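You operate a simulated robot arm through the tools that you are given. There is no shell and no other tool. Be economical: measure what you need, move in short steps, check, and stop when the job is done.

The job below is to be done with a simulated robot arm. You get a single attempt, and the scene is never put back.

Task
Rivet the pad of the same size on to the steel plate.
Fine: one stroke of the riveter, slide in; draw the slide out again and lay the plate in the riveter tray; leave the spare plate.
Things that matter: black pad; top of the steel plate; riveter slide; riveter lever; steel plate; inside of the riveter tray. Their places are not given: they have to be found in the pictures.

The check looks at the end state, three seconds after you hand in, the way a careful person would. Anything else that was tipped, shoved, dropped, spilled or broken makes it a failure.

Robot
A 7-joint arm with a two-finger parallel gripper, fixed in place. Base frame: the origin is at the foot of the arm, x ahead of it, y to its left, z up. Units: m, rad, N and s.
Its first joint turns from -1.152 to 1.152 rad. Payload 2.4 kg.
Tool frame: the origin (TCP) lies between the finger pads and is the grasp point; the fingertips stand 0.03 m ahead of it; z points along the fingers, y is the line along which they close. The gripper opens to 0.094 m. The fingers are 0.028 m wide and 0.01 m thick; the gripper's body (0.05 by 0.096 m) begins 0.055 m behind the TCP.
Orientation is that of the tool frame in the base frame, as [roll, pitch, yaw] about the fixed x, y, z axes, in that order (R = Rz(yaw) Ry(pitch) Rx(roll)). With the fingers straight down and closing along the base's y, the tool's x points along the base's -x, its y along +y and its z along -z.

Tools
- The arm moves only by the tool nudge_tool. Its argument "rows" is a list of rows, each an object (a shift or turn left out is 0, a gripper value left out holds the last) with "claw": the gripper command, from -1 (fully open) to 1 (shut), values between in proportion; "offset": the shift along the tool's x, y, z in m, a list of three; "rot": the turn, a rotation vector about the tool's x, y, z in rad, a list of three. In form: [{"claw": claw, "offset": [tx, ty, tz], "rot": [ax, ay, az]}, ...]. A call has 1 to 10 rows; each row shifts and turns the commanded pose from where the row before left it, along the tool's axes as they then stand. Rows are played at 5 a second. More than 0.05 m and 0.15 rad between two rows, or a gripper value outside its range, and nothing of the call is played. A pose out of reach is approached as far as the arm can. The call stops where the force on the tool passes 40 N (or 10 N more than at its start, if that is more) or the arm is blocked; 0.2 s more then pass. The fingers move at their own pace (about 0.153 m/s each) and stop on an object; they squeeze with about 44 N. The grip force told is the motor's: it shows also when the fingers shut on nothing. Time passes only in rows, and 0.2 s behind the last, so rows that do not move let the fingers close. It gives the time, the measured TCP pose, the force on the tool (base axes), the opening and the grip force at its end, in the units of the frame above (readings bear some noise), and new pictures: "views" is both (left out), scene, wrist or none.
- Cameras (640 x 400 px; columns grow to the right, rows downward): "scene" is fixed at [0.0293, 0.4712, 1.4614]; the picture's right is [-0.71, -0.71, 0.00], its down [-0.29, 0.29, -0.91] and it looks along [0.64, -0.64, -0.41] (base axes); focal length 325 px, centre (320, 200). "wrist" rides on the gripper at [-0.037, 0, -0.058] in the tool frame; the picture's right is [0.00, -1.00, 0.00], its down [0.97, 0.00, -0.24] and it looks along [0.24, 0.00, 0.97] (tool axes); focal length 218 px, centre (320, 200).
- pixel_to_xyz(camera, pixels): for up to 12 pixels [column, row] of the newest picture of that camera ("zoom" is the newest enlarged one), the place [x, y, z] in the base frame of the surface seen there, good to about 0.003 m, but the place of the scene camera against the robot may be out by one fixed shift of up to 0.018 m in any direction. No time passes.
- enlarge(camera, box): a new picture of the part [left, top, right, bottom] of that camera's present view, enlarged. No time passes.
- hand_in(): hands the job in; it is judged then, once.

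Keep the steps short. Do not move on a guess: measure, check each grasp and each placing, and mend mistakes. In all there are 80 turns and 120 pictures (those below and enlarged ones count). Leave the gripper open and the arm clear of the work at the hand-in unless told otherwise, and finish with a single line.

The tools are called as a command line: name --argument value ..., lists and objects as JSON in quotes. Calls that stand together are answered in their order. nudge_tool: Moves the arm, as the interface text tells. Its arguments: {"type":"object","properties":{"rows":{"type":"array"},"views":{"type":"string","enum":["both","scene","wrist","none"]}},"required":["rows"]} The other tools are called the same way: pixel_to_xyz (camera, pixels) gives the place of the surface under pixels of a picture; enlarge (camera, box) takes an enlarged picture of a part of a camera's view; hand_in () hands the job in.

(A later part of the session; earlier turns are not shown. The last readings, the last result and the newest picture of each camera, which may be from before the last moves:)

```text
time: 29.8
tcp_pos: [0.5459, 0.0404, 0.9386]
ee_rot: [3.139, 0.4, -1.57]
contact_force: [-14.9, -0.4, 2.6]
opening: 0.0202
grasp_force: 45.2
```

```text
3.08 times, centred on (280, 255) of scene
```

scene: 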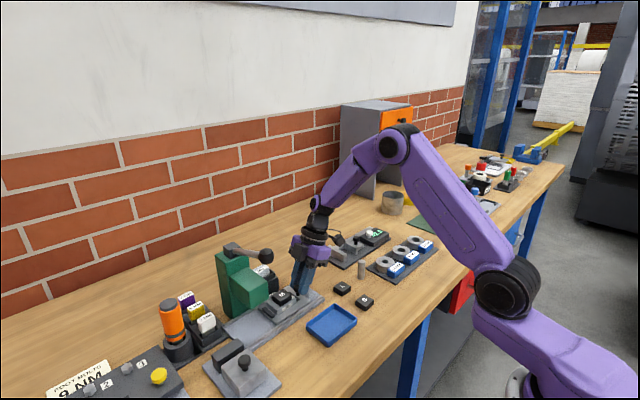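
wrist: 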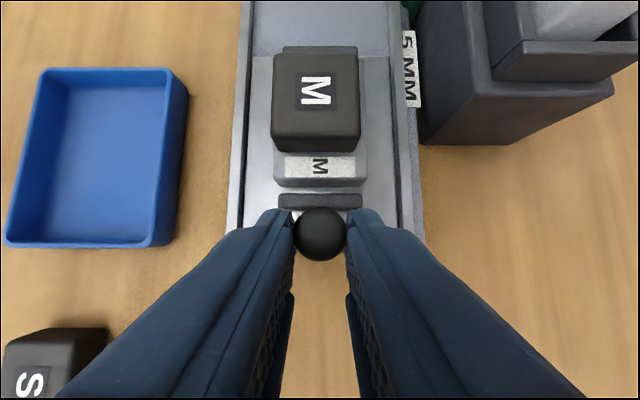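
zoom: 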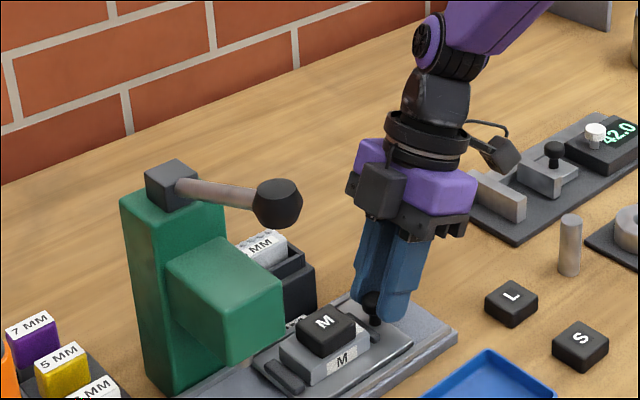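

The slide follows. A side force of -15 N in x has built up, so I'll shift 1.5 mm in -x and continue 4 cm.

nudge_tool --rows '[{"offset": [0, 0.0015, 0]}, {"offset": [-0.00737, 0, 0.00311]}, {"offset": [-0.00737, 0, 0.00311]}, {"offset": [-0.00737, 0, 0.00311]}, {"offset": [-0.00737, 0, 0.00311]}, {"offset": [-0.00737, 0, 0.00311]}, {}]' --views "wrist"

enlarge --camera "scene" --box '[210, 190, 350, 320]'

```text
time: 31.4
tcp_pos: [0.5458, 0.0803, 0.9374]
ee_rot: [3.139, 0.397, -1.571]
contact_force: [0.1, -0.7, -19.3]
opening: 0.0203
grasp_force: 44.5
```

wrist: 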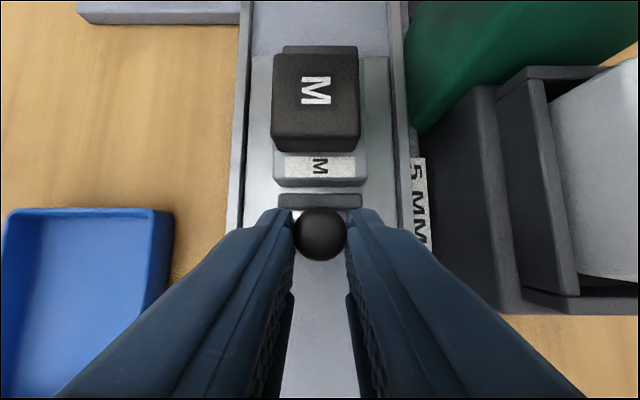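

```text
3.08 times, centred on (280, 255) of scene
```

zoom: 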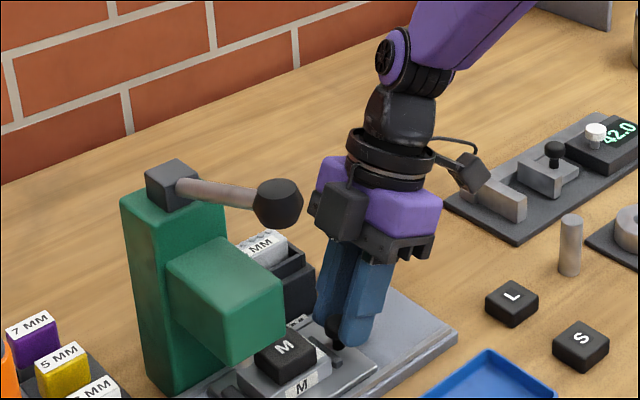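

The tool feels a 19 N downward pull, so I'm slightly high. I'll drop 1.5 mm and continue 2.4 cm.

nudge_tool --rows '[{"offset": [0.0006, 0, 0.0014]}, {"offset": [-0.00737, 0, 0.00311]}, {"offset": [-0.00737, 0, 0.00311]}, {"offset": [-0.00737, 0, 0.00311]}, {}]' --views "wrist"

enlarge --camera "scene" --box '[210, 190, 350, 320]'

```text
time: 32.6
tcp_pos: [0.5458, 0.1061, 0.9381]
ee_rot: [3.142, 0.402, -1.57]
contact_force: [-9.3, -0.1, 11.3]
opening: 0.0203
grasp_force: 45.1
```

wrist: 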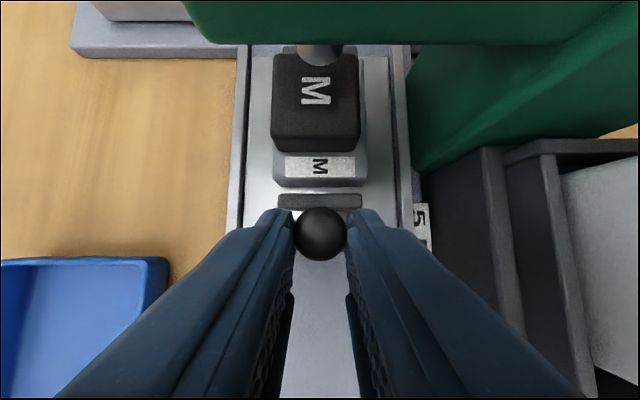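

```text
3.08 times, centred on (280, 255) of scene
```

zoom: 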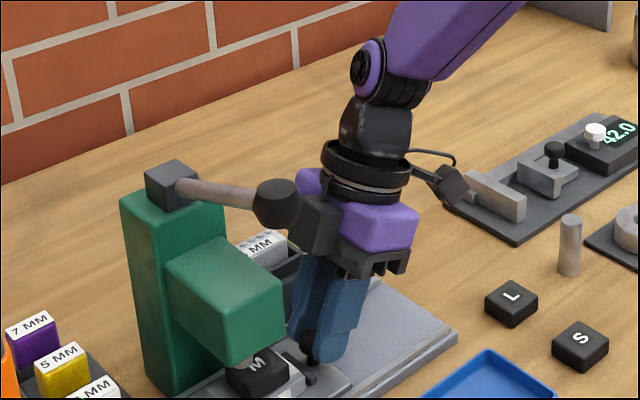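

The ram is visible at (320, 52) in the wrist view. I'll measure it against the pad to see how much travel is left.

pixel_to_xyz --camera "wrist" --pixels '[[320, 52], [320, 60], [320, 47], [318, 80], [318, 100], [316, 66], [260, 30], [320, 220]]'

enlarge --camera "wrist" --box '[230, 0, 410, 120]'

```text
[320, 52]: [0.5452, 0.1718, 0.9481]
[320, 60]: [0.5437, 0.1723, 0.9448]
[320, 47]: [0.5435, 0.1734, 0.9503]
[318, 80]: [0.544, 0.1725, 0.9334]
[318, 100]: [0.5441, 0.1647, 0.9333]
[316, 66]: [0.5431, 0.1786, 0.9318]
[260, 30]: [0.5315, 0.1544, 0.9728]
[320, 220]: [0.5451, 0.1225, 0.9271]
```

```text
3.33 times, centred on (320, 60) of wrist
```

zoom: 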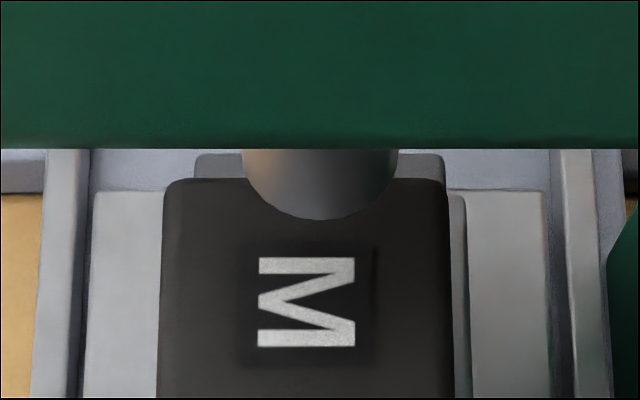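

The ram's near edge is at y = 0.172 and it is about 18 mm across, so its centre is near y ≈ 0.181. The pad's centre is near 0.1685. I'll push about 12 mm more in small steps and watch for an end stop.

nudge_tool --rows '[{"offset": [0, 0.0007, 0]}, {"offset": [-0.0037, 0, 0.00155]}, {"offset": [-0.0037, 0, 0.00155]}, {"offset": [-0.0018, 0, 0.0008]}, {"offset": [-0.0018, 0, 0.0008]}, {}]' --views "wrist"

```text
time: 34.0
tcp_pos: [0.5452, 0.1154, 0.9393]
ee_rot: [-3.139, 0.4, -1.573]
contact_force: [-2.3, -7.6, 20.1]
opening: 0.0202
grasp_force: 45.4
```

wrist: 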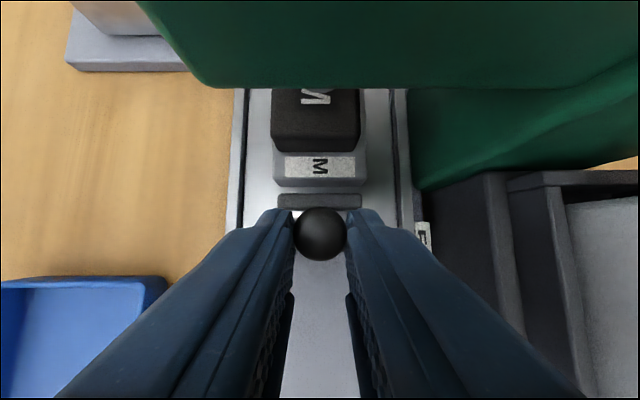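

The slide now resists at -7.6 N in y, possibly the end stop. I'll push another 2 mm to confirm and ease off 1 mm vertically.

nudge_tool --rows '[{"offset": [-0.0004, 0, -0.0009]}, {"offset": [-0.0018, 0, 0.0008]}, {}]' --views "none"

```text
time: 34.8
tcp_pos: [0.5461, 0.1169, 0.938]
ee_rot: [3.141, 0.398, -1.574]
contact_force: [2.1, -17.6, 13.2]
opening: 0.0205
grasp_force: 45.6
```

The force grows with no motion, so the slide is at its end stop. I'll ease off, open and draw back along the tool axis.

nudge_tool --rows '[{"offset": [0.0018, 0, -0.0008]}, {"claw": 0.1}, {}, {"offset": [0, 0, -0.02]}, {"offset": [0, 0, -0.04]}, {"offset": [0, 0, -0.04]}, {"offset": [0, 0, -0.04]}, {}]'

enlarge --camera "scene" --box '[200, 215, 340, 345]'

```text
time: 36.6
tcp_pos: [0.5435, 0.0614, 1.0671]
ee_rot: [3.141, 0.398, -1.569]
contact_force: [-0.2, 0.6, 0.3]
opening: 0.0427
grasp_force: 0.0
```

scene: 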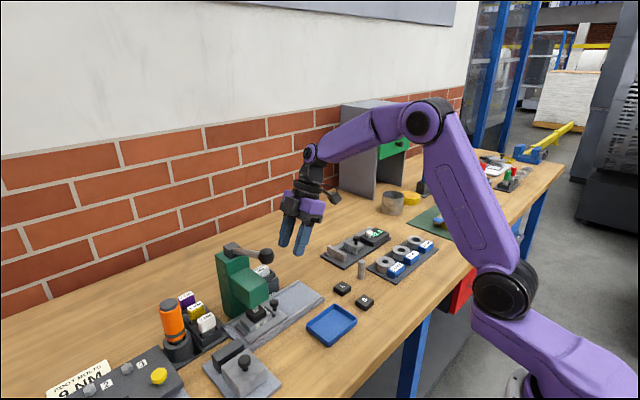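
wrist: 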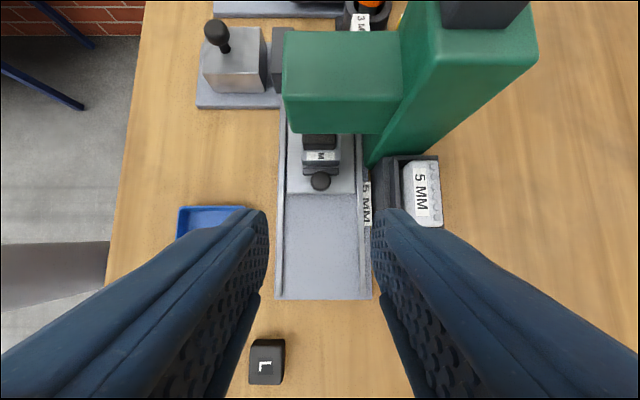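

```text
3.08 times, centred on (270, 280) of scene
```

zoom: 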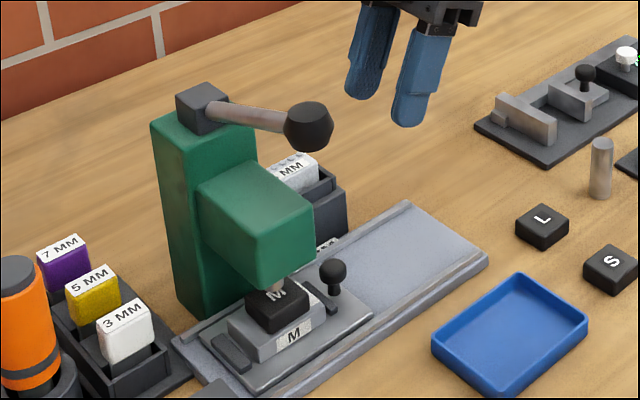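

The slide is fully in, with the pad under the ram. Next is the lever. I'll straighten the tool, rise, and turn back so the fingers close along y around the lever ball.

nudge_tool --rows '[{"rot": [0, 0.134, 0], "offset": [0, 0, -0.02]}, {"rot": [0, 0.133, 0], "offset": [0, 0, -0.02]}, {"rot": [0, 0.133, 0]}, {"offset": [0, 0, -0.04]}, {"offset": [0, 0, -0.045]}, {"rot": [0, 0, 0.149]}, {"rot": [0, 0, 0.149]}, {"rot": [0, 0, 0.149]}, {"rot": [0, 0, 0.149]}, {"rot": [0, 0, 0.149]}]' --views "none"

nudge_tool --rows '[{"rot": [0, 0, 0.149]}, {"rot": [0, 0, 0.149]}, {"rot": [0, 0, 0.149]}, {"rot": [0, 0, 0.149]}, {"rot": [0, 0, 0.149]}, {"rot": [0, 0, 0.08], "claw": -0.5}, {}]'

```text
time: 38.8
tcp_pos: [0.5441, 0.0478, 1.1902]
ee_rot: [-3.141, 0.001, -2.317]
contact_force: [0.0, 0.2, -0.1]
opening: 0.0424
grasp_force: 0.1
```

```text
time: 40.4
tcp_pos: [0.5456, 0.0484, 1.1907]
ee_rot: [-3.141, -0.001, 3.14]
contact_force: [1.1, -0.6, 0.7]
opening: 0.0706
grasp_force: 0.0
```

scene: 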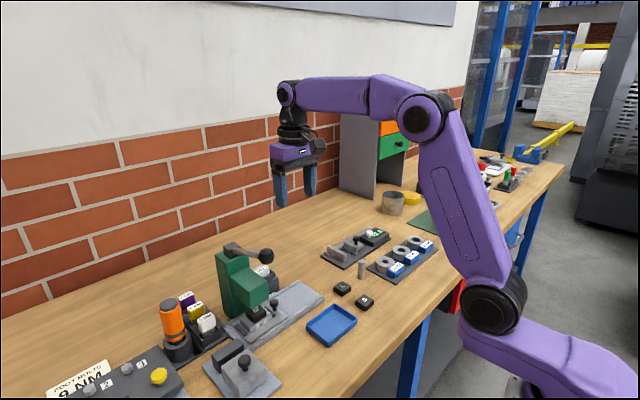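
wrist: 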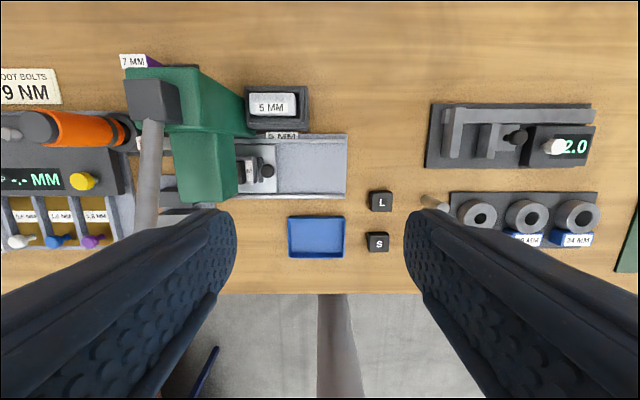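

I'll move above the lever ball at about (0.455, 0.18), keeping the tips 5 cm above it, and look.

nudge_tool --rows '[{"offset": [0.02, 0, -0.03]}, {"offset": [0.03, 0.035, 0]}, {"offset": [0.03, 0.035, 0]}, {"offset": [0.01, 0.035, 0]}, {"offset": [0, 0.028, 0]}, {}]'

enlarge --camera "scene" --box '[200, 170, 340, 300]'

```text
time: 41.8
tcp_pos: [0.4538, 0.1805, 1.2205]
ee_rot: [3.14, -0.002, 3.141]
contact_force: [0.0, -0.4, 0.7]
opening: 0.0704
grasp_force: 0.0
```

scene: 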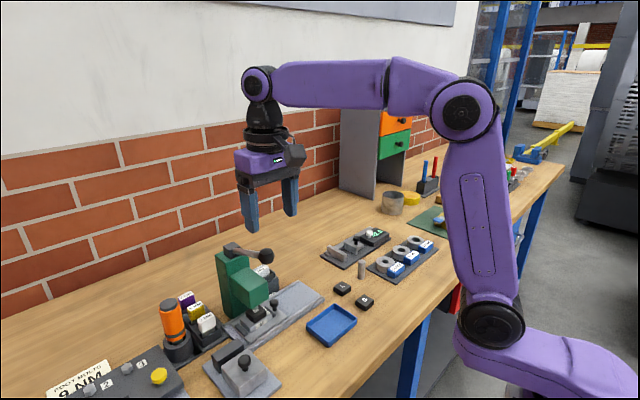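
wrist: 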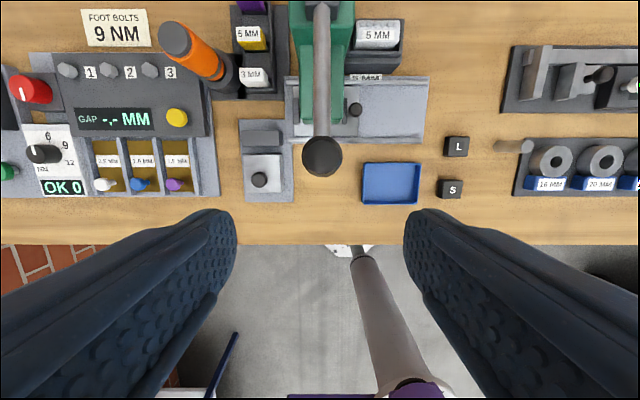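

```text
3.08 times, centred on (270, 235) of scene
```

zoom: 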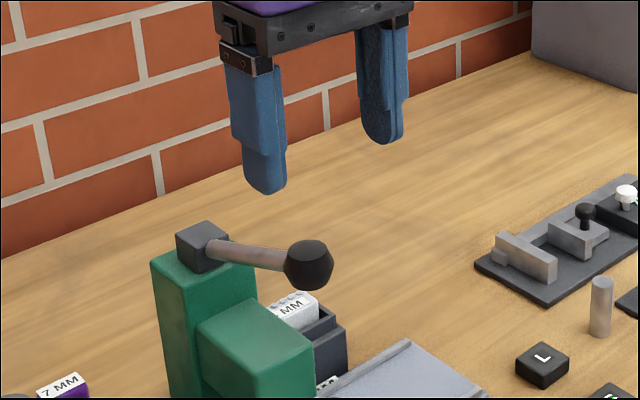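

pixel_to_xyz --camera "wrist" --pixels '[[322, 155], [304, 155], [340, 155], [322, 138], [322, 174], [322, 110], [322, 60], [322, 20], [335, 130], [340, 60], [303, 60]]'

```text
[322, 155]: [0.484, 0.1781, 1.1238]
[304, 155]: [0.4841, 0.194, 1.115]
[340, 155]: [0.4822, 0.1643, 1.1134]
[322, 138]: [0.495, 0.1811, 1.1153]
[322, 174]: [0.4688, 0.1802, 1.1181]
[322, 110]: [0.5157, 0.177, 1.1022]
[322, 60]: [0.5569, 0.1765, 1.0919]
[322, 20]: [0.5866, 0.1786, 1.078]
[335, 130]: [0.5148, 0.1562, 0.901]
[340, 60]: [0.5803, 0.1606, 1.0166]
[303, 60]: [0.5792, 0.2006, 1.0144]
```

The wrist view is the more reliable one: ball centre about (0.481, 0.179, 1.108), shaft rising from a pivot near (0.6, 0.179, 1.07). I'll centre over the ball and go down around it.

nudge_tool --rows '[{"offset": [-0.027, -0.001, 0]}, {"offset": [0, 0, 0.04]}, {"offset": [0, 0, 0.04]}, {"offset": [0, 0, 0.028]}, {}]' --views "wrist"

enlarge --camera "scene" --box '[200, 190, 340, 320]'

```text
time: 43.0
tcp_pos: [0.4805, 0.1809, 1.1123]
ee_rot: [-3.141, 0.001, 3.141]
contact_force: [0.8, 0.3, 0.2]
opening: 0.0706
grasp_force: 0.1
```

wrist: 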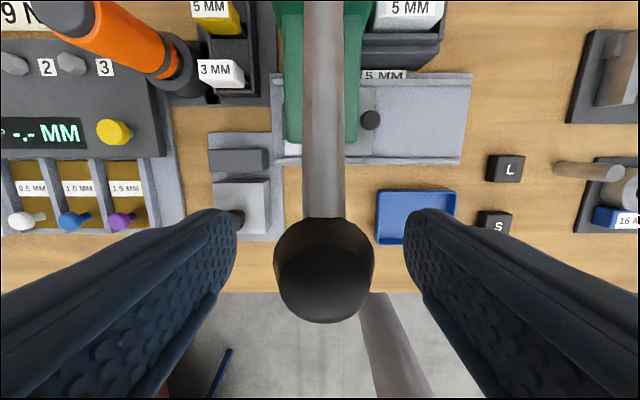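

```text
3.08 times, centred on (270, 255) of scene
```

zoom: 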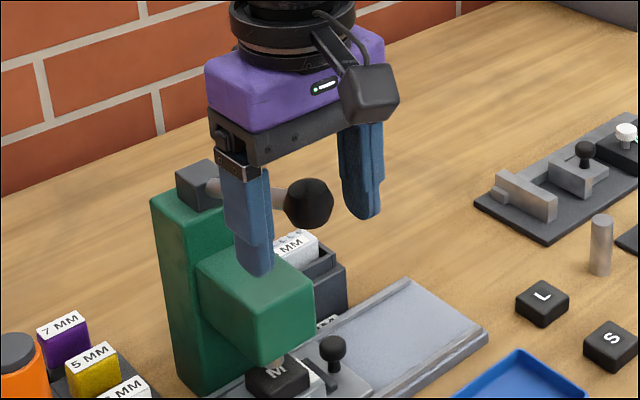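

The ball is between the fingers, about 1 mm off centre. I'll close gently.

nudge_tool --rows '[{"claw": 0}, {"claw": 1}, {}, {}]' --views "wrist"

```text
time: 44.0
tcp_pos: [0.4813, 0.1798, 1.1112]
ee_rot: [-3.14, -0.002, 3.138]
contact_force: [-0.5, -7.9, -1.2]
opening: 0.0309
grasp_force: 44.7
```

wrist: 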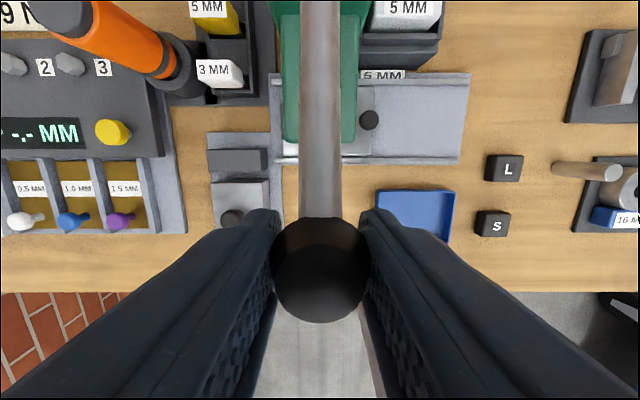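

The ball is gripped at 0.031. I'll pull the lever down along its arc in small steps and watch the force.

nudge_tool --rows '[{"offset": [0.0015, -0.001, 0.0053]}, {"offset": [0.0014, 0, 0.0053]}, {"offset": [0.0011, 0, 0.0055]}, {"offset": [0.001, 0, 0.0055]}, {}]' --views "none"

enlarge --camera "scene" --box '[200, 200, 340, 330]'

```text
time: 45.2
tcp_pos: [0.4764, 0.1808, 1.0901]
ee_rot: [3.138, 0.001, -3.141]
contact_force: [3.6, -4.0, 11.5]
opening: 0.0312
grasp_force: 44.7
```

```text
3.08 times, centred on (270, 265) of scene
```

zoom: 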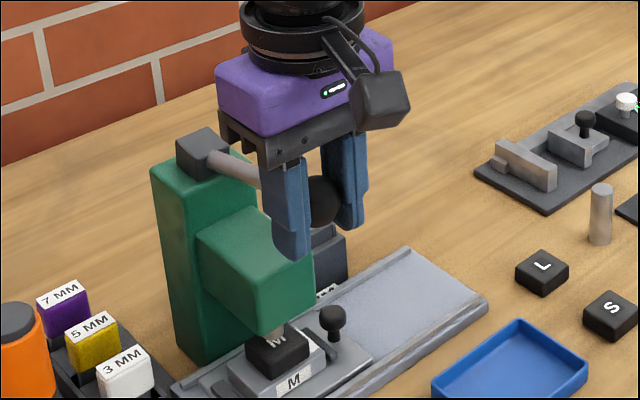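

The lever follows with about 11 N of resistance. I'll continue down.

nudge_tool --rows '[{"offset": [0.0005, 0, 0.0055]}, {"offset": [0.0003, 0, 0.0055]}, {"offset": [0, 0, 0.0055]}, {"offset": [-0.0002, 0, 0.0055]}, {}]' --views "none"

enlarge --camera "scene" --box '[200, 200, 340, 330]'

```text
time: 46.4
tcp_pos: [0.475, 0.1802, 1.0677]
ee_rot: [-3.141, -0.003, -3.139]
contact_force: [-13.6, -2.6, 11.1]
opening: 0.0312
grasp_force: 44.8
```

```text
3.08 times, centred on (270, 265) of scene
```

zoom: 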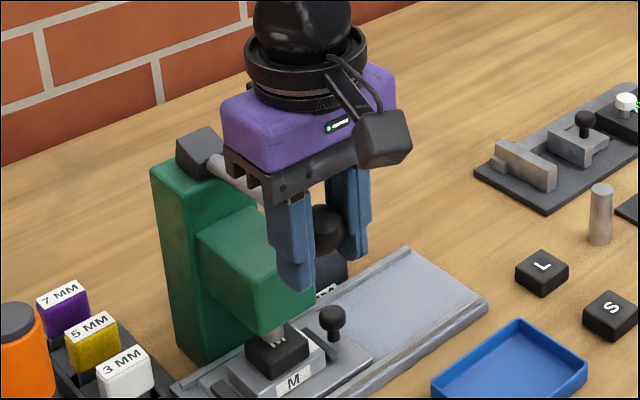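

The lever pushes the tool to -x at 13.6 N, so I'll follow it 2 mm in -x and continue down.

nudge_tool --rows '[{"offset": [0.002, 0, 0.002]}, {"offset": [0, 0, 0.005]}, {"offset": [0, 0, 0.005]}, {"offset": [0, 0, 0.005]}, {}]' --views "none"

enlarge --camera "scene" --box '[200, 200, 340, 330]'

```text
time: 47.6
tcp_pos: [0.4753, 0.1807, 1.053]
ee_rot: [3.14, 0.005, 3.141]
contact_force: [4.8, 2.0, 13.4]
opening: 0.0308
grasp_force: 44.7
```

```text
3.08 times, centred on (270, 265) of scene
```

zoom: 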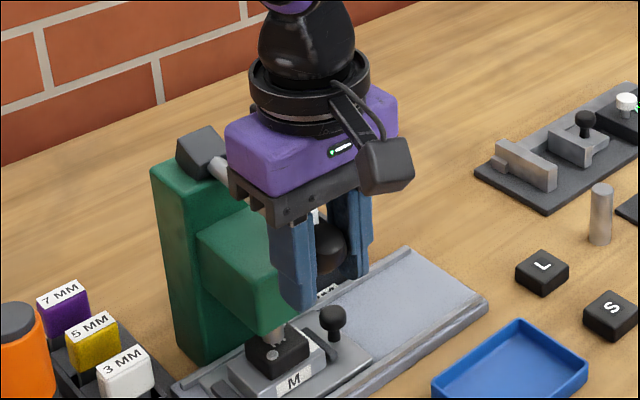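

The ram is coming down and a disc now shows on the pad. I'll continue the stroke in small steps to its stop.

nudge_tool --rows '[{"offset": [-0.0008, 0, 0.005]}, {"offset": [-0.001, 0, 0.005]}, {}]' --views "none"

enlarge --camera "scene" --box '[230, 230, 330, 330]'

```text
time: 48.4
tcp_pos: [0.4745, 0.1796, 1.0439]
ee_rot: [3.141, 0.002, -3.141]
contact_force: [-7.1, 2.8, 33.8]
opening: 0.0312
grasp_force: 44.4
```

```text
4.00 times, centred on (280, 280) of scene
```

zoom: 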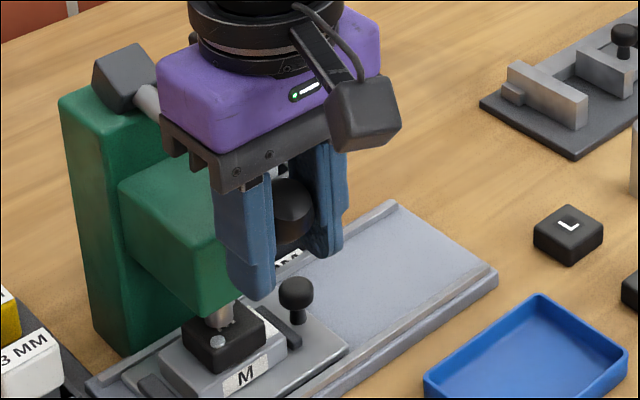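

Resistance jumped to 34 N, so the lever is at the bottom of its stroke, and rivet heads show on the pad. I'll take the lever back up along the same arc so it doesn't snap.

nudge_tool --rows '[{"offset": [0.001, 0, -0.005]}, {"offset": [0.0008, 0, -0.006]}, {"offset": [0, 0, -0.0075]}, {"offset": [-0.0008, 0, -0.0075]}, {"offset": [-0.0012, 0, -0.008]}, {"offset": [-0.001, 0, -0.009]}, {"offset": [-0.0015, 0, -0.009]}, {"offset": [-0.0018, 0, -0.008]}, {"offset": [-0.002, 0, -0.006]}, {}]' --views "none"

enlarge --camera "scene" --box '[200, 200, 340, 330]'

```text
time: 50.6
tcp_pos: [0.4821, 0.1801, 1.1054]
ee_rot: [-3.141, -0.006, -3.14]
contact_force: [1.0, 7.5, -36.0]
opening: 0.0307
grasp_force: 45.0
```

```text
3.08 times, centred on (270, 265) of scene
```

zoom: 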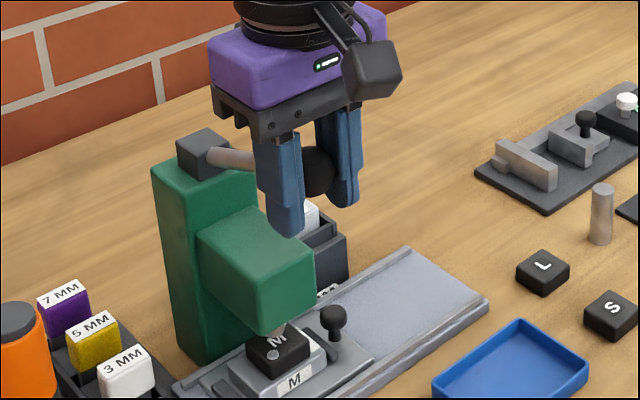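

A 36 N pull back means the lever is at its upper stop. I'll ease down 3 mm, open and rise straight up.

nudge_tool --rows '[{"offset": [0, 0, 0.003]}, {"claw": 0}, {"claw": -0.5}, {}, {"offset": [0, 0, -0.04]}, {"offset": [0, 0, -0.05]}, {"offset": [0, 0, -0.02]}, {}]'

enlarge --camera "scene" --box '[200, 220, 340, 340]'

pixel_to_xyz --camera "scene" --pixels '[[267, 256], [250, 252]]'

```text
time: 52.4
tcp_pos: [0.4815, 0.1794, 1.2154]
ee_rot: [3.139, 0.0, -3.142]
contact_force: [0.4, -0.3, 0.4]
opening: 0.0708
grasp_force: 0.1
```

scene: 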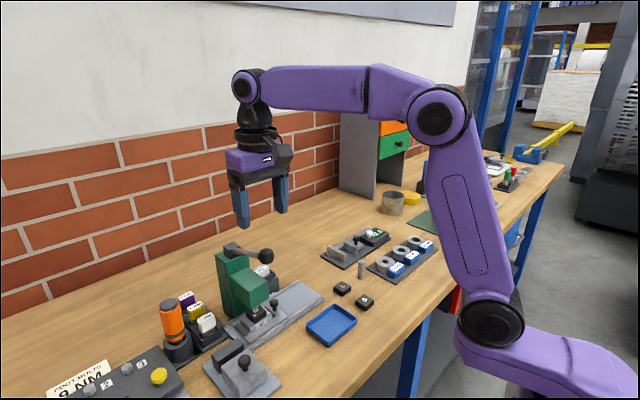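
wrist: 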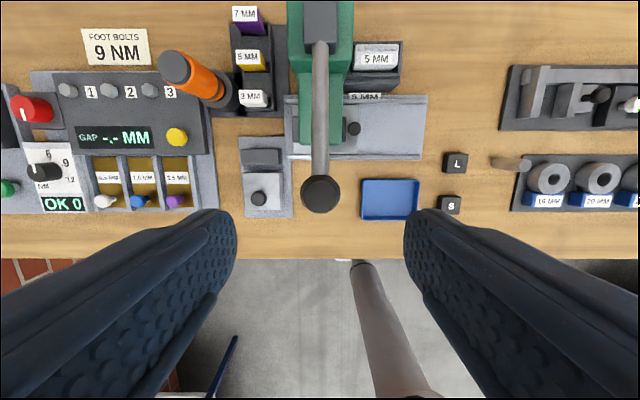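

```text
3.33 times, centred on (270, 280) of scene
```

zoom: 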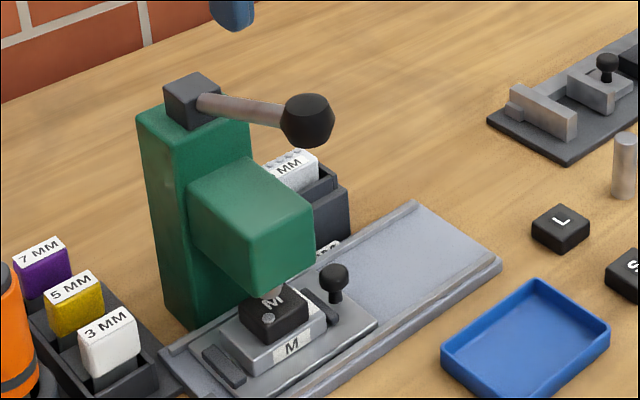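

```text
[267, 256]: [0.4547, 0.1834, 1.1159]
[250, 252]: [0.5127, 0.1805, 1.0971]
```

The lever is back at its starting place. Next I'll return to the leaned pose and regrip the slide knob.

nudge_tool --rows '[{"offset": [0, -0.04, 0]}, {"offset": [0, -0.04, 0]}, {"offset": [-0.02, -0.04, 0]}, {"offset": [-0.044, -0.011, 0], "claw": 0.1}, {"rot": [0, 0, -0.149]}, {"rot": [0, 0, -0.149]}, {"rot": [0, 0, -0.149]}, {"rot": [0, 0, -0.149]}, {"rot": [0, 0, -0.149]}, {"rot": [0, 0, -0.149]}]' --views "none"

nudge_tool --rows '[{"rot": [0, 0, -0.149]}, {"rot": [0, 0, -0.149]}, {"rot": [0, 0, -0.149]}, {"rot": [0, 0, -0.149]}, {"rot": [0, 0, -0.08]}, {"rot": [0, -0.134, 0]}, {"rot": [0, -0.133, 0]}, {"rot": [0, -0.133, 0]}, {}]'

```text
time: 54.6
tcp_pos: [0.5456, 0.0479, 1.2148]
ee_rot: [3.142, -0.001, -2.247]
contact_force: [-0.2, 0.3, -0.4]
opening: 0.0421
grasp_force: 0.0
```

```text
time: 56.6
tcp_pos: [0.5465, 0.0489, 1.2153]
ee_rot: [3.141, 0.402, -1.571]
contact_force: [0.2, 0.3, -0.1]
opening: 0.0424
grasp_force: 0.0
```

scene: 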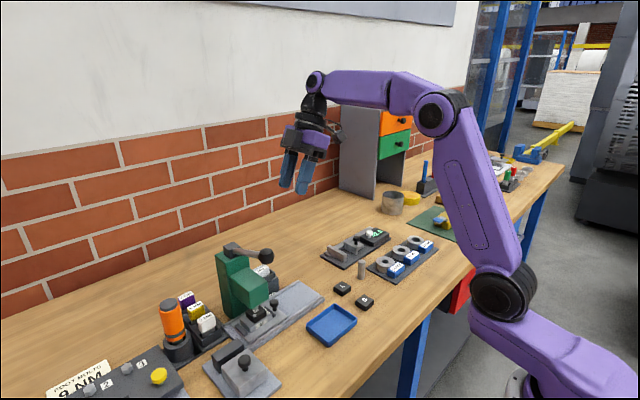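
wrist: 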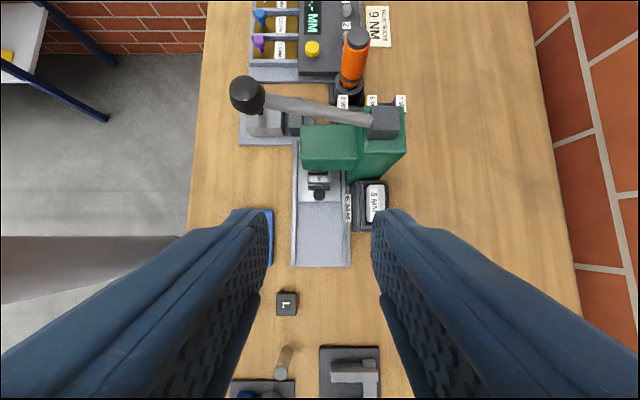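

I'll descend to the earlier retreat point before the final approach.

nudge_tool --rows '[{"offset": [0.0175, 0.0015, 0.0414]}, {"offset": [0.0175, 0, 0.0414]}, {"offset": [0.0175, 0, 0.0414]}, {"offset": [0.0051, 0, 0.012]}, {"offset": [-0.0115, 0, 0.0049]}, {}]' --views "wrist"

pixel_to_xyz --camera "wrist" --pixels '[[320, 178], [320, 182], [320, 174]]'

```text
time: 58.0
tcp_pos: [0.5444, 0.0609, 1.0655]
ee_rot: [-3.141, 0.399, -1.571]
contact_force: [-0.5, -0.4, -0.8]
opening: 0.0423
grasp_force: 0.1
```

wrist: 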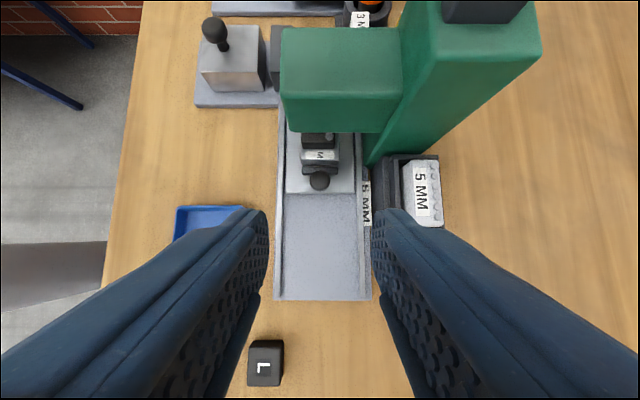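

```text
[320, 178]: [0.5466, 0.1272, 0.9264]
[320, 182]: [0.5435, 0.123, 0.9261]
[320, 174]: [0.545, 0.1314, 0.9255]
```

The knob is where I left it, at (0.5445, 0.1265). I'll advance along the tool axis in stages and close.

nudge_tool --rows '[{"offset": [0, 0, 0.04]}, {"offset": [0, 0, 0.04]}, {"offset": [0, 0, 0.04]}, {"offset": [0, 0, 0.018]}, {}]' --views "wrist"

```text
time: 59.2
tcp_pos: [0.5434, 0.1156, 0.9387]
ee_rot: [3.142, 0.4, -1.572]
contact_force: [0.0, -0.1, 0.4]
opening: 0.0424
grasp_force: 0.1
```

wrist: 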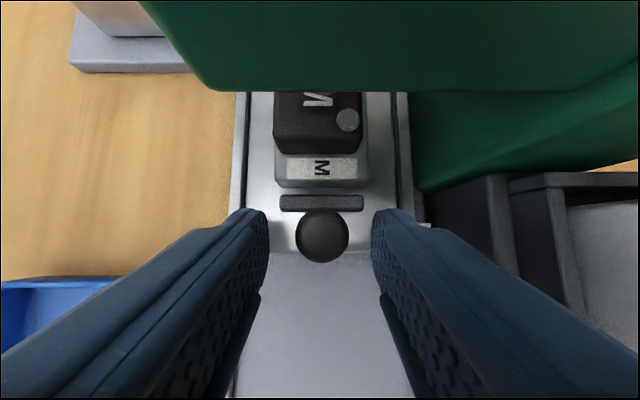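

The knob is centred and a rivet head is visible on the pad at (347, 119). I'll close on the knob and draw the slide out towards -y.

nudge_tool --rows '[{"claw": 1}, {}, {}, {"offset": [0.0074, 0, -0.0031]}, {"offset": [0.0074, 0, -0.0031]}, {"offset": [0.0074, 0, -0.0031]}, {"offset": [0.0074, 0, -0.0031]}, {"offset": [0.0074, 0, -0.0031]}, {}]' --views "wrist"

```text
time: 61.2
tcp_pos: [0.546, 0.0743, 0.9397]
ee_rot: [-3.142, 0.401, -1.572]
contact_force: [9.9, 0.3, -10.8]
opening: 0.0206
grasp_force: 44.9
```

wrist: 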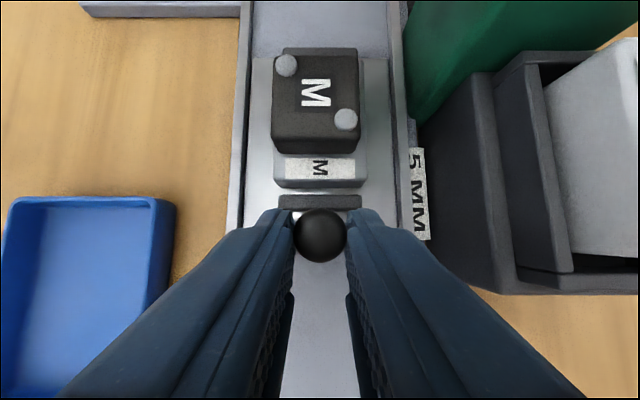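

Two rivet heads are set in the pad. I'll continue drawing the slide out 6.4 cm, dropping 1 mm to relieve the vertical pull.

nudge_tool --rows '[{"offset": [0.0004, -0.0005, 0.0009]}, {"offset": [0.0074, 0, -0.0031]}, {"offset": [0.0074, 0, -0.0031]}, {"offset": [0.0074, 0, -0.0031]}, {"offset": [0.0074, 0, -0.0031]}, {"offset": [0.0074, 0, -0.0031]}, {"offset": [0.0074, 0, -0.0031]}, {"offset": [0.0074, 0, -0.0031]}, {"offset": [0.0074, 0, -0.0031]}, {}]' --views "wrist"

```text
time: 63.4
tcp_pos: [0.5458, 0.0092, 0.9397]
ee_rot: [-3.139, 0.401, -1.57]
contact_force: [-3.2, 0.3, 30.8]
opening: 0.0202
grasp_force: 45.3
```

wrist: 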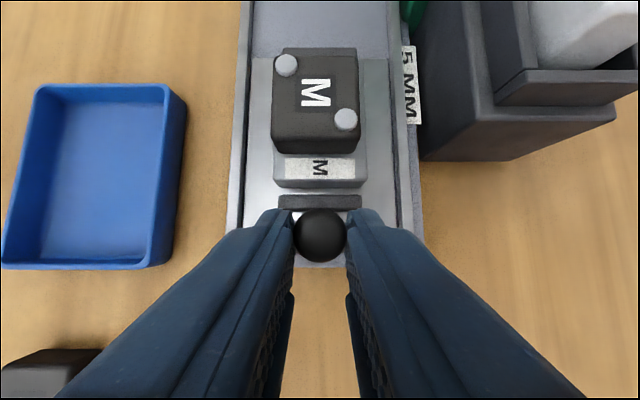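

The upward force is 31 N, so I'll raise 2 mm and pull the last centimetre in small steps to the out stop.

nudge_tool --rows '[{"offset": [-0.0008, 0, -0.0018]}, {"offset": [0.0028, 0, -0.0012]}, {"offset": [0.0028, 0, -0.0012]}, {"offset": [0.0018, 0, -0.0008]}, {}]' --views "none"

```text
time: 64.6
tcp_pos: [0.5454, 0.0025, 0.9393]
ee_rot: [3.139, 0.398, -1.571]
contact_force: [7.8, 0.6, -15.7]
opening: 0.0203
grasp_force: 45.1
```

nudge_tool --rows '[{"offset": [0.0022, 0, 0.0]}, {"offset": [0.0018, 0, -0.0008]}, {}]' --views "none"

```text
time: 65.4
tcp_pos: [0.5446, -0.0016, 0.9386]
ee_rot: [3.14, 0.402, -1.57]
contact_force: [7.3, 11.3, -16.4]
opening: 0.0203
grasp_force: 45.3
```

The pull stops at +11 N, so the slide is fully out. I'll ease off, release, rise and straighten over the plate.

nudge_tool --rows '[{"offset": [-0.001, 0, 0.0004]}, {"claw": 0.1}, {}, {"offset": [0, 0, -0.03]}, {"offset": [0, 0, -0.04]}, {"offset": [-0.02, 0, -0.03]}, {"rot": [0, 0.134, 0], "offset": [-0.02, 0, 0], "claw": -0.5}, {"rot": [0, 0.133, 0], "offset": [-0.03, 0, 0]}, {"rot": [0, 0.133, 0], "offset": [-0.02, 0, 0]}, {}]'

```text
time: 67.6
tcp_pos: [0.5452, 0.046, 1.0581]
ee_rot: [-3.141, -0.003, -1.572]
contact_force: [0.6, -0.4, -0.8]
opening: 0.0705
grasp_force: 0.1
```

scene: 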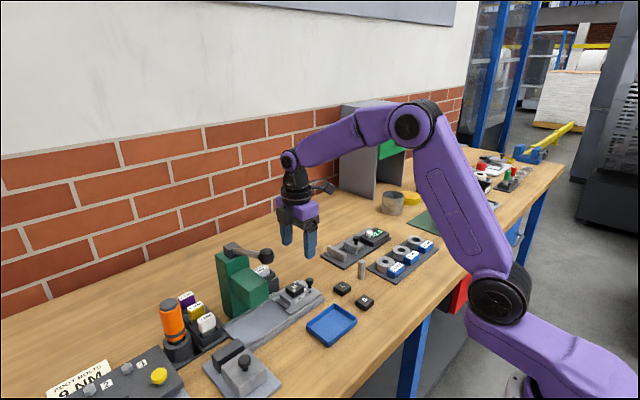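
wrist: 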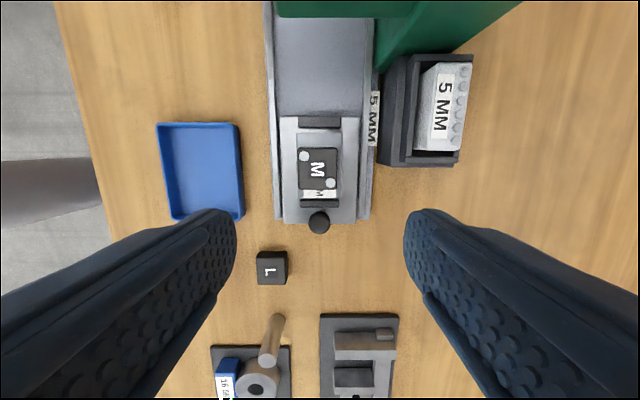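

I'll measure the plate, the tray and the neighbouring 5 MM box.

pixel_to_xyz --camera "wrist" --pixels '[[298, 196], [340, 196], [300, 140], [318, 150], [318, 187], [302, 168], [385, 150], [378, 110], [165, 135], [235, 135], [200, 128], [205, 214]]'

enlarge --camera "wrist" --box '[140, 90, 400, 240]'

```text
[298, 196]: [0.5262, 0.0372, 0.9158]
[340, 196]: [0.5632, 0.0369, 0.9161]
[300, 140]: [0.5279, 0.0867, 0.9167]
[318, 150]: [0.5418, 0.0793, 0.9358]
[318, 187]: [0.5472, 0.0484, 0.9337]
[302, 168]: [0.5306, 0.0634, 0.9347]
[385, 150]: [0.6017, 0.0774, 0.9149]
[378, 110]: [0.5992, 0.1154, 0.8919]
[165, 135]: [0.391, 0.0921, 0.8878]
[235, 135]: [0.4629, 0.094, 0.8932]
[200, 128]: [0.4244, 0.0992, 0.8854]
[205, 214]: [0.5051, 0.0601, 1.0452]
```

```text
2.46 times, centred on (270, 165) of wrist
```

zoom: 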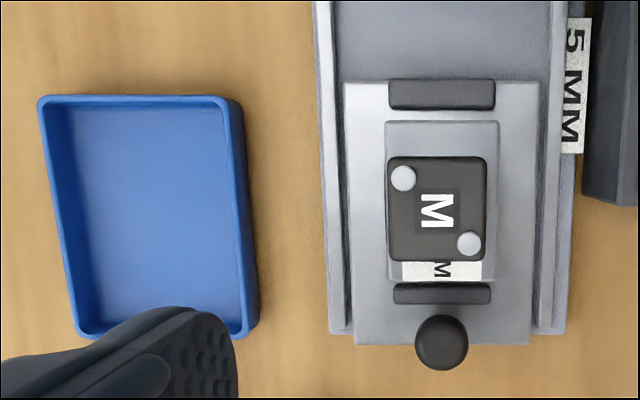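

The pad is riveted on the plate at about (0.5445, 0.064), spanning z = 0.917–0.934. The tray inside is about 0.068 × 0.083, so I'll carry the assembly by the pad, which keeps the fingers clear of the tray walls. I'll centre over it and go down with an opening of 0.055.

nudge_tool --rows '[{"claw": -0.17, "offset": [-0.018, 0.0005, 0]}, {"offset": [0, 0, 0.04]}, {"offset": [0, 0, 0.04]}, {"offset": [0, 0, 0.026]}, {}]' --views "wrist"

enlarge --camera "scene" --box '[230, 210, 350, 320]'

```text
time: 68.8
tcp_pos: [0.5447, 0.0656, 0.9515]
ee_rot: [3.141, 0.001, -1.57]
contact_force: [0.3, 0.2, -0.3]
opening: 0.0552
grasp_force: 0.1
```

wrist: 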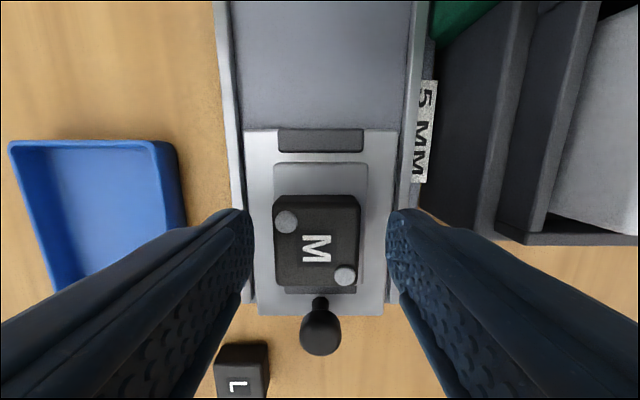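

```text
3.64 times, centred on (290, 265) of scene
```

zoom: 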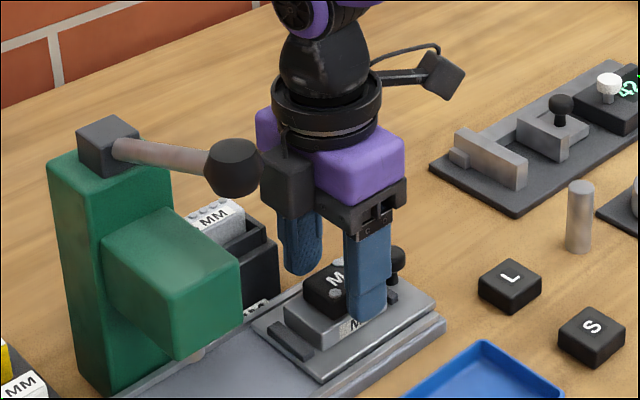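

The fingers straddle the pad. I'll lower 3.5 mm, close, and lift slowly.

nudge_tool --rows '[{"offset": [0, 0, 0.0035]}, {"claw": 0.3}, {"claw": 1}, {}, {}, {"offset": [0, 0, -0.005]}, {"offset": [0, 0, -0.01]}, {}]' --views "wrist"

enlarge --camera "scene" --box '[230, 210, 350, 320]'

```text
time: 70.6
tcp_pos: [0.5454, 0.0643, 0.9639]
ee_rot: [-3.141, -0.001, -1.572]
contact_force: [0.9, -0.6, -2.5]
opening: 0.0328
grasp_force: 43.7
```

wrist: 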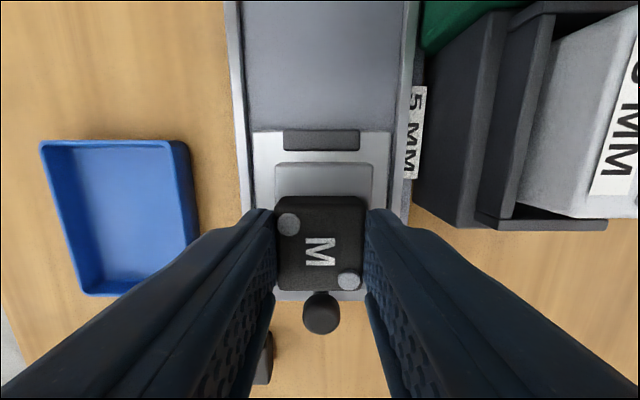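

```text
3.64 times, centred on (290, 265) of scene
```

zoom: 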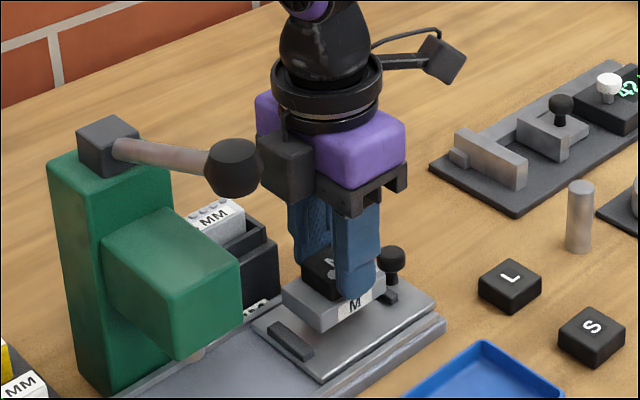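

The riveted plate came up as one piece. I'll lift a bit more and measure the tray inside.

nudge_tool --rows '[{"offset": [0, 0, -0.03]}, {"offset": [0, 0, -0.02]}, {}]' --views "wrist"

enlarge --camera "wrist" --box '[70, 100, 390, 300]'

```text
time: 71.4
tcp_pos: [0.5442, 0.0645, 1.0137]
ee_rot: [-3.141, 0.0, -1.571]
contact_force: [0.8, -0.5, -2.6]
opening: 0.0326
grasp_force: 43.7
```

wrist: 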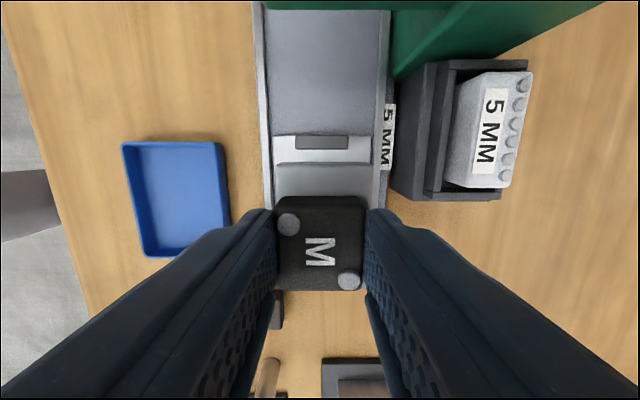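

```text
2.00 times, centred on (230, 200) of wrist
```

zoom: 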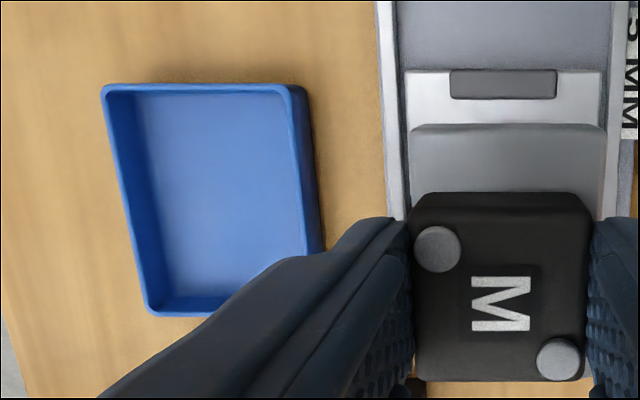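

pixel_to_xyz --camera "wrist" --pixels '[[126, 147], [218, 146], [146, 250], [172, 150], [140, 200], [218, 190], [180, 190], [165, 247], [319, 185], [300, 165], [340, 165], [319, 205]]'

pixel_to_xyz --camera "zoom" --pixels '[[110, 90], [295, 90], [155, 308], [305, 200], [125, 200], [200, 88], [200, 304], [220, 200], [130, 105], [285, 105]]'

```text
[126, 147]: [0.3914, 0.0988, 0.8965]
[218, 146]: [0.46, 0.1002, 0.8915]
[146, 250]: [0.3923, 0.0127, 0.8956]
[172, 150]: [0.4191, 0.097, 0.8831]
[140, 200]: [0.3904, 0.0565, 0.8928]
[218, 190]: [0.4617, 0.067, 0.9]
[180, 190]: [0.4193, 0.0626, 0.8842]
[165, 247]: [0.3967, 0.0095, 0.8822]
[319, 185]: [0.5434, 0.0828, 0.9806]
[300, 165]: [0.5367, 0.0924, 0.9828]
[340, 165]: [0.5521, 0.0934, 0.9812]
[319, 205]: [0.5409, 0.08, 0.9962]
```

```text
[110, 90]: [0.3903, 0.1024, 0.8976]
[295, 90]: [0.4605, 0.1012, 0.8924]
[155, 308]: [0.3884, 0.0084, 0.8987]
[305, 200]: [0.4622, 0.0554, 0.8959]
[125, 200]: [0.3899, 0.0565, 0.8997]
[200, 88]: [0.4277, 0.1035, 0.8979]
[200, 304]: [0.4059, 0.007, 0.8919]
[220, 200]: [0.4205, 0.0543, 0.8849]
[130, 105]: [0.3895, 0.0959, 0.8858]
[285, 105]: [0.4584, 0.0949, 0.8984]
```

The tray spans x 0.388–0.463 and y 0.007–0.103, rim at 0.898, floor at 0.884. I'll carry the plate to its centre (0.4257, 0.054).

nudge_tool --rows '[{"offset": [0.003, 0.04, 0]}, {"offset": [0.004, 0.04, 0]}, {"offset": [0.0035, 0.0385, 0]}, {}, {"offset": [0, 0, 0.03]}, {"offset": [0, 0, 0.02]}, {}]'

enlarge --camera "scene" --box '[270, 240, 390, 360]'

```text
time: 73.0
tcp_pos: [0.4244, 0.0531, 0.9626]
ee_rot: [3.139, 0.001, -1.571]
contact_force: [-0.1, -0.1, -2.9]
opening: 0.0328
grasp_force: 44.3
```

scene: 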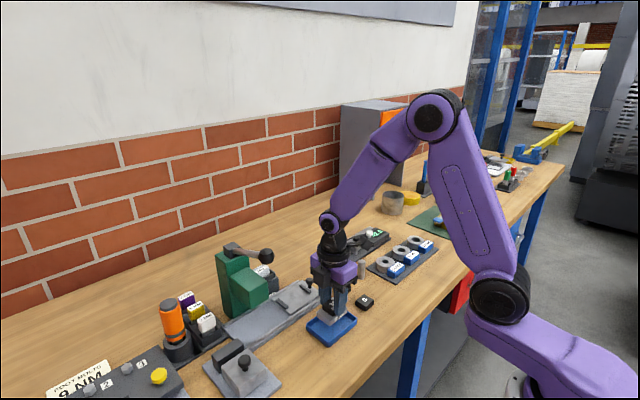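
wrist: 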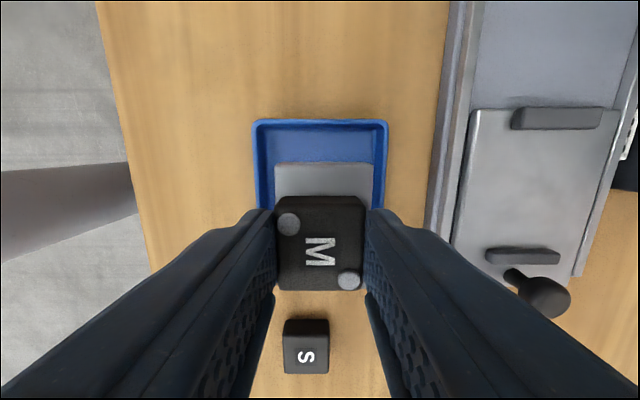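

```text
3.33 times, centred on (330, 300) of scene
```

zoom: 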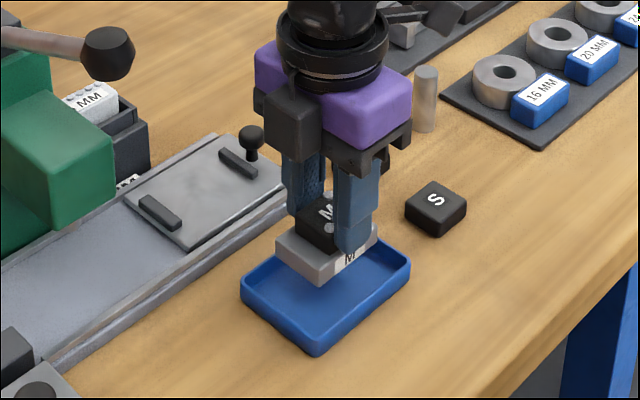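

The plate is centred over the tray. I'll lower to just above the floor, then in small steps.

nudge_tool --rows '[{"offset": [0, 0, 0.015]}, {"offset": [0, 0, 0.01]}, {"offset": [0, 0, 0.003]}, {}, {"offset": [0, 0, 0.001]}, {}]' --views "none"

```text
time: 74.4
tcp_pos: [0.4255, 0.0536, 0.935]
ee_rot: [-3.14, 0.0, -1.571]
contact_force: [-0.3, -0.9, -3.4]
opening: 0.0328
grasp_force: 44.1
```

nudge_tool --rows '[{"offset": [0, 0, 0.001]}, {"offset": [0, 0, 0.001]}, {}]' --views "none"

```text
time: 75.2
tcp_pos: [0.426, 0.0535, 0.9328]
ee_rot: [-3.142, 0.001, -1.571]
contact_force: [-0.5, -0.5, -1.7]
opening: 0.0326
grasp_force: 43.9
```

nudge_tool --rows '[{"offset": [0, 0, 0.001]}, {}]' --views "none"

```text
time: 75.8
tcp_pos: [0.4271, 0.054, 0.9319]
ee_rot: [-3.14, 0.0, -1.571]
contact_force: [-4.9, -1.9, 23.2]
opening: 0.0325
grasp_force: 44.8
```

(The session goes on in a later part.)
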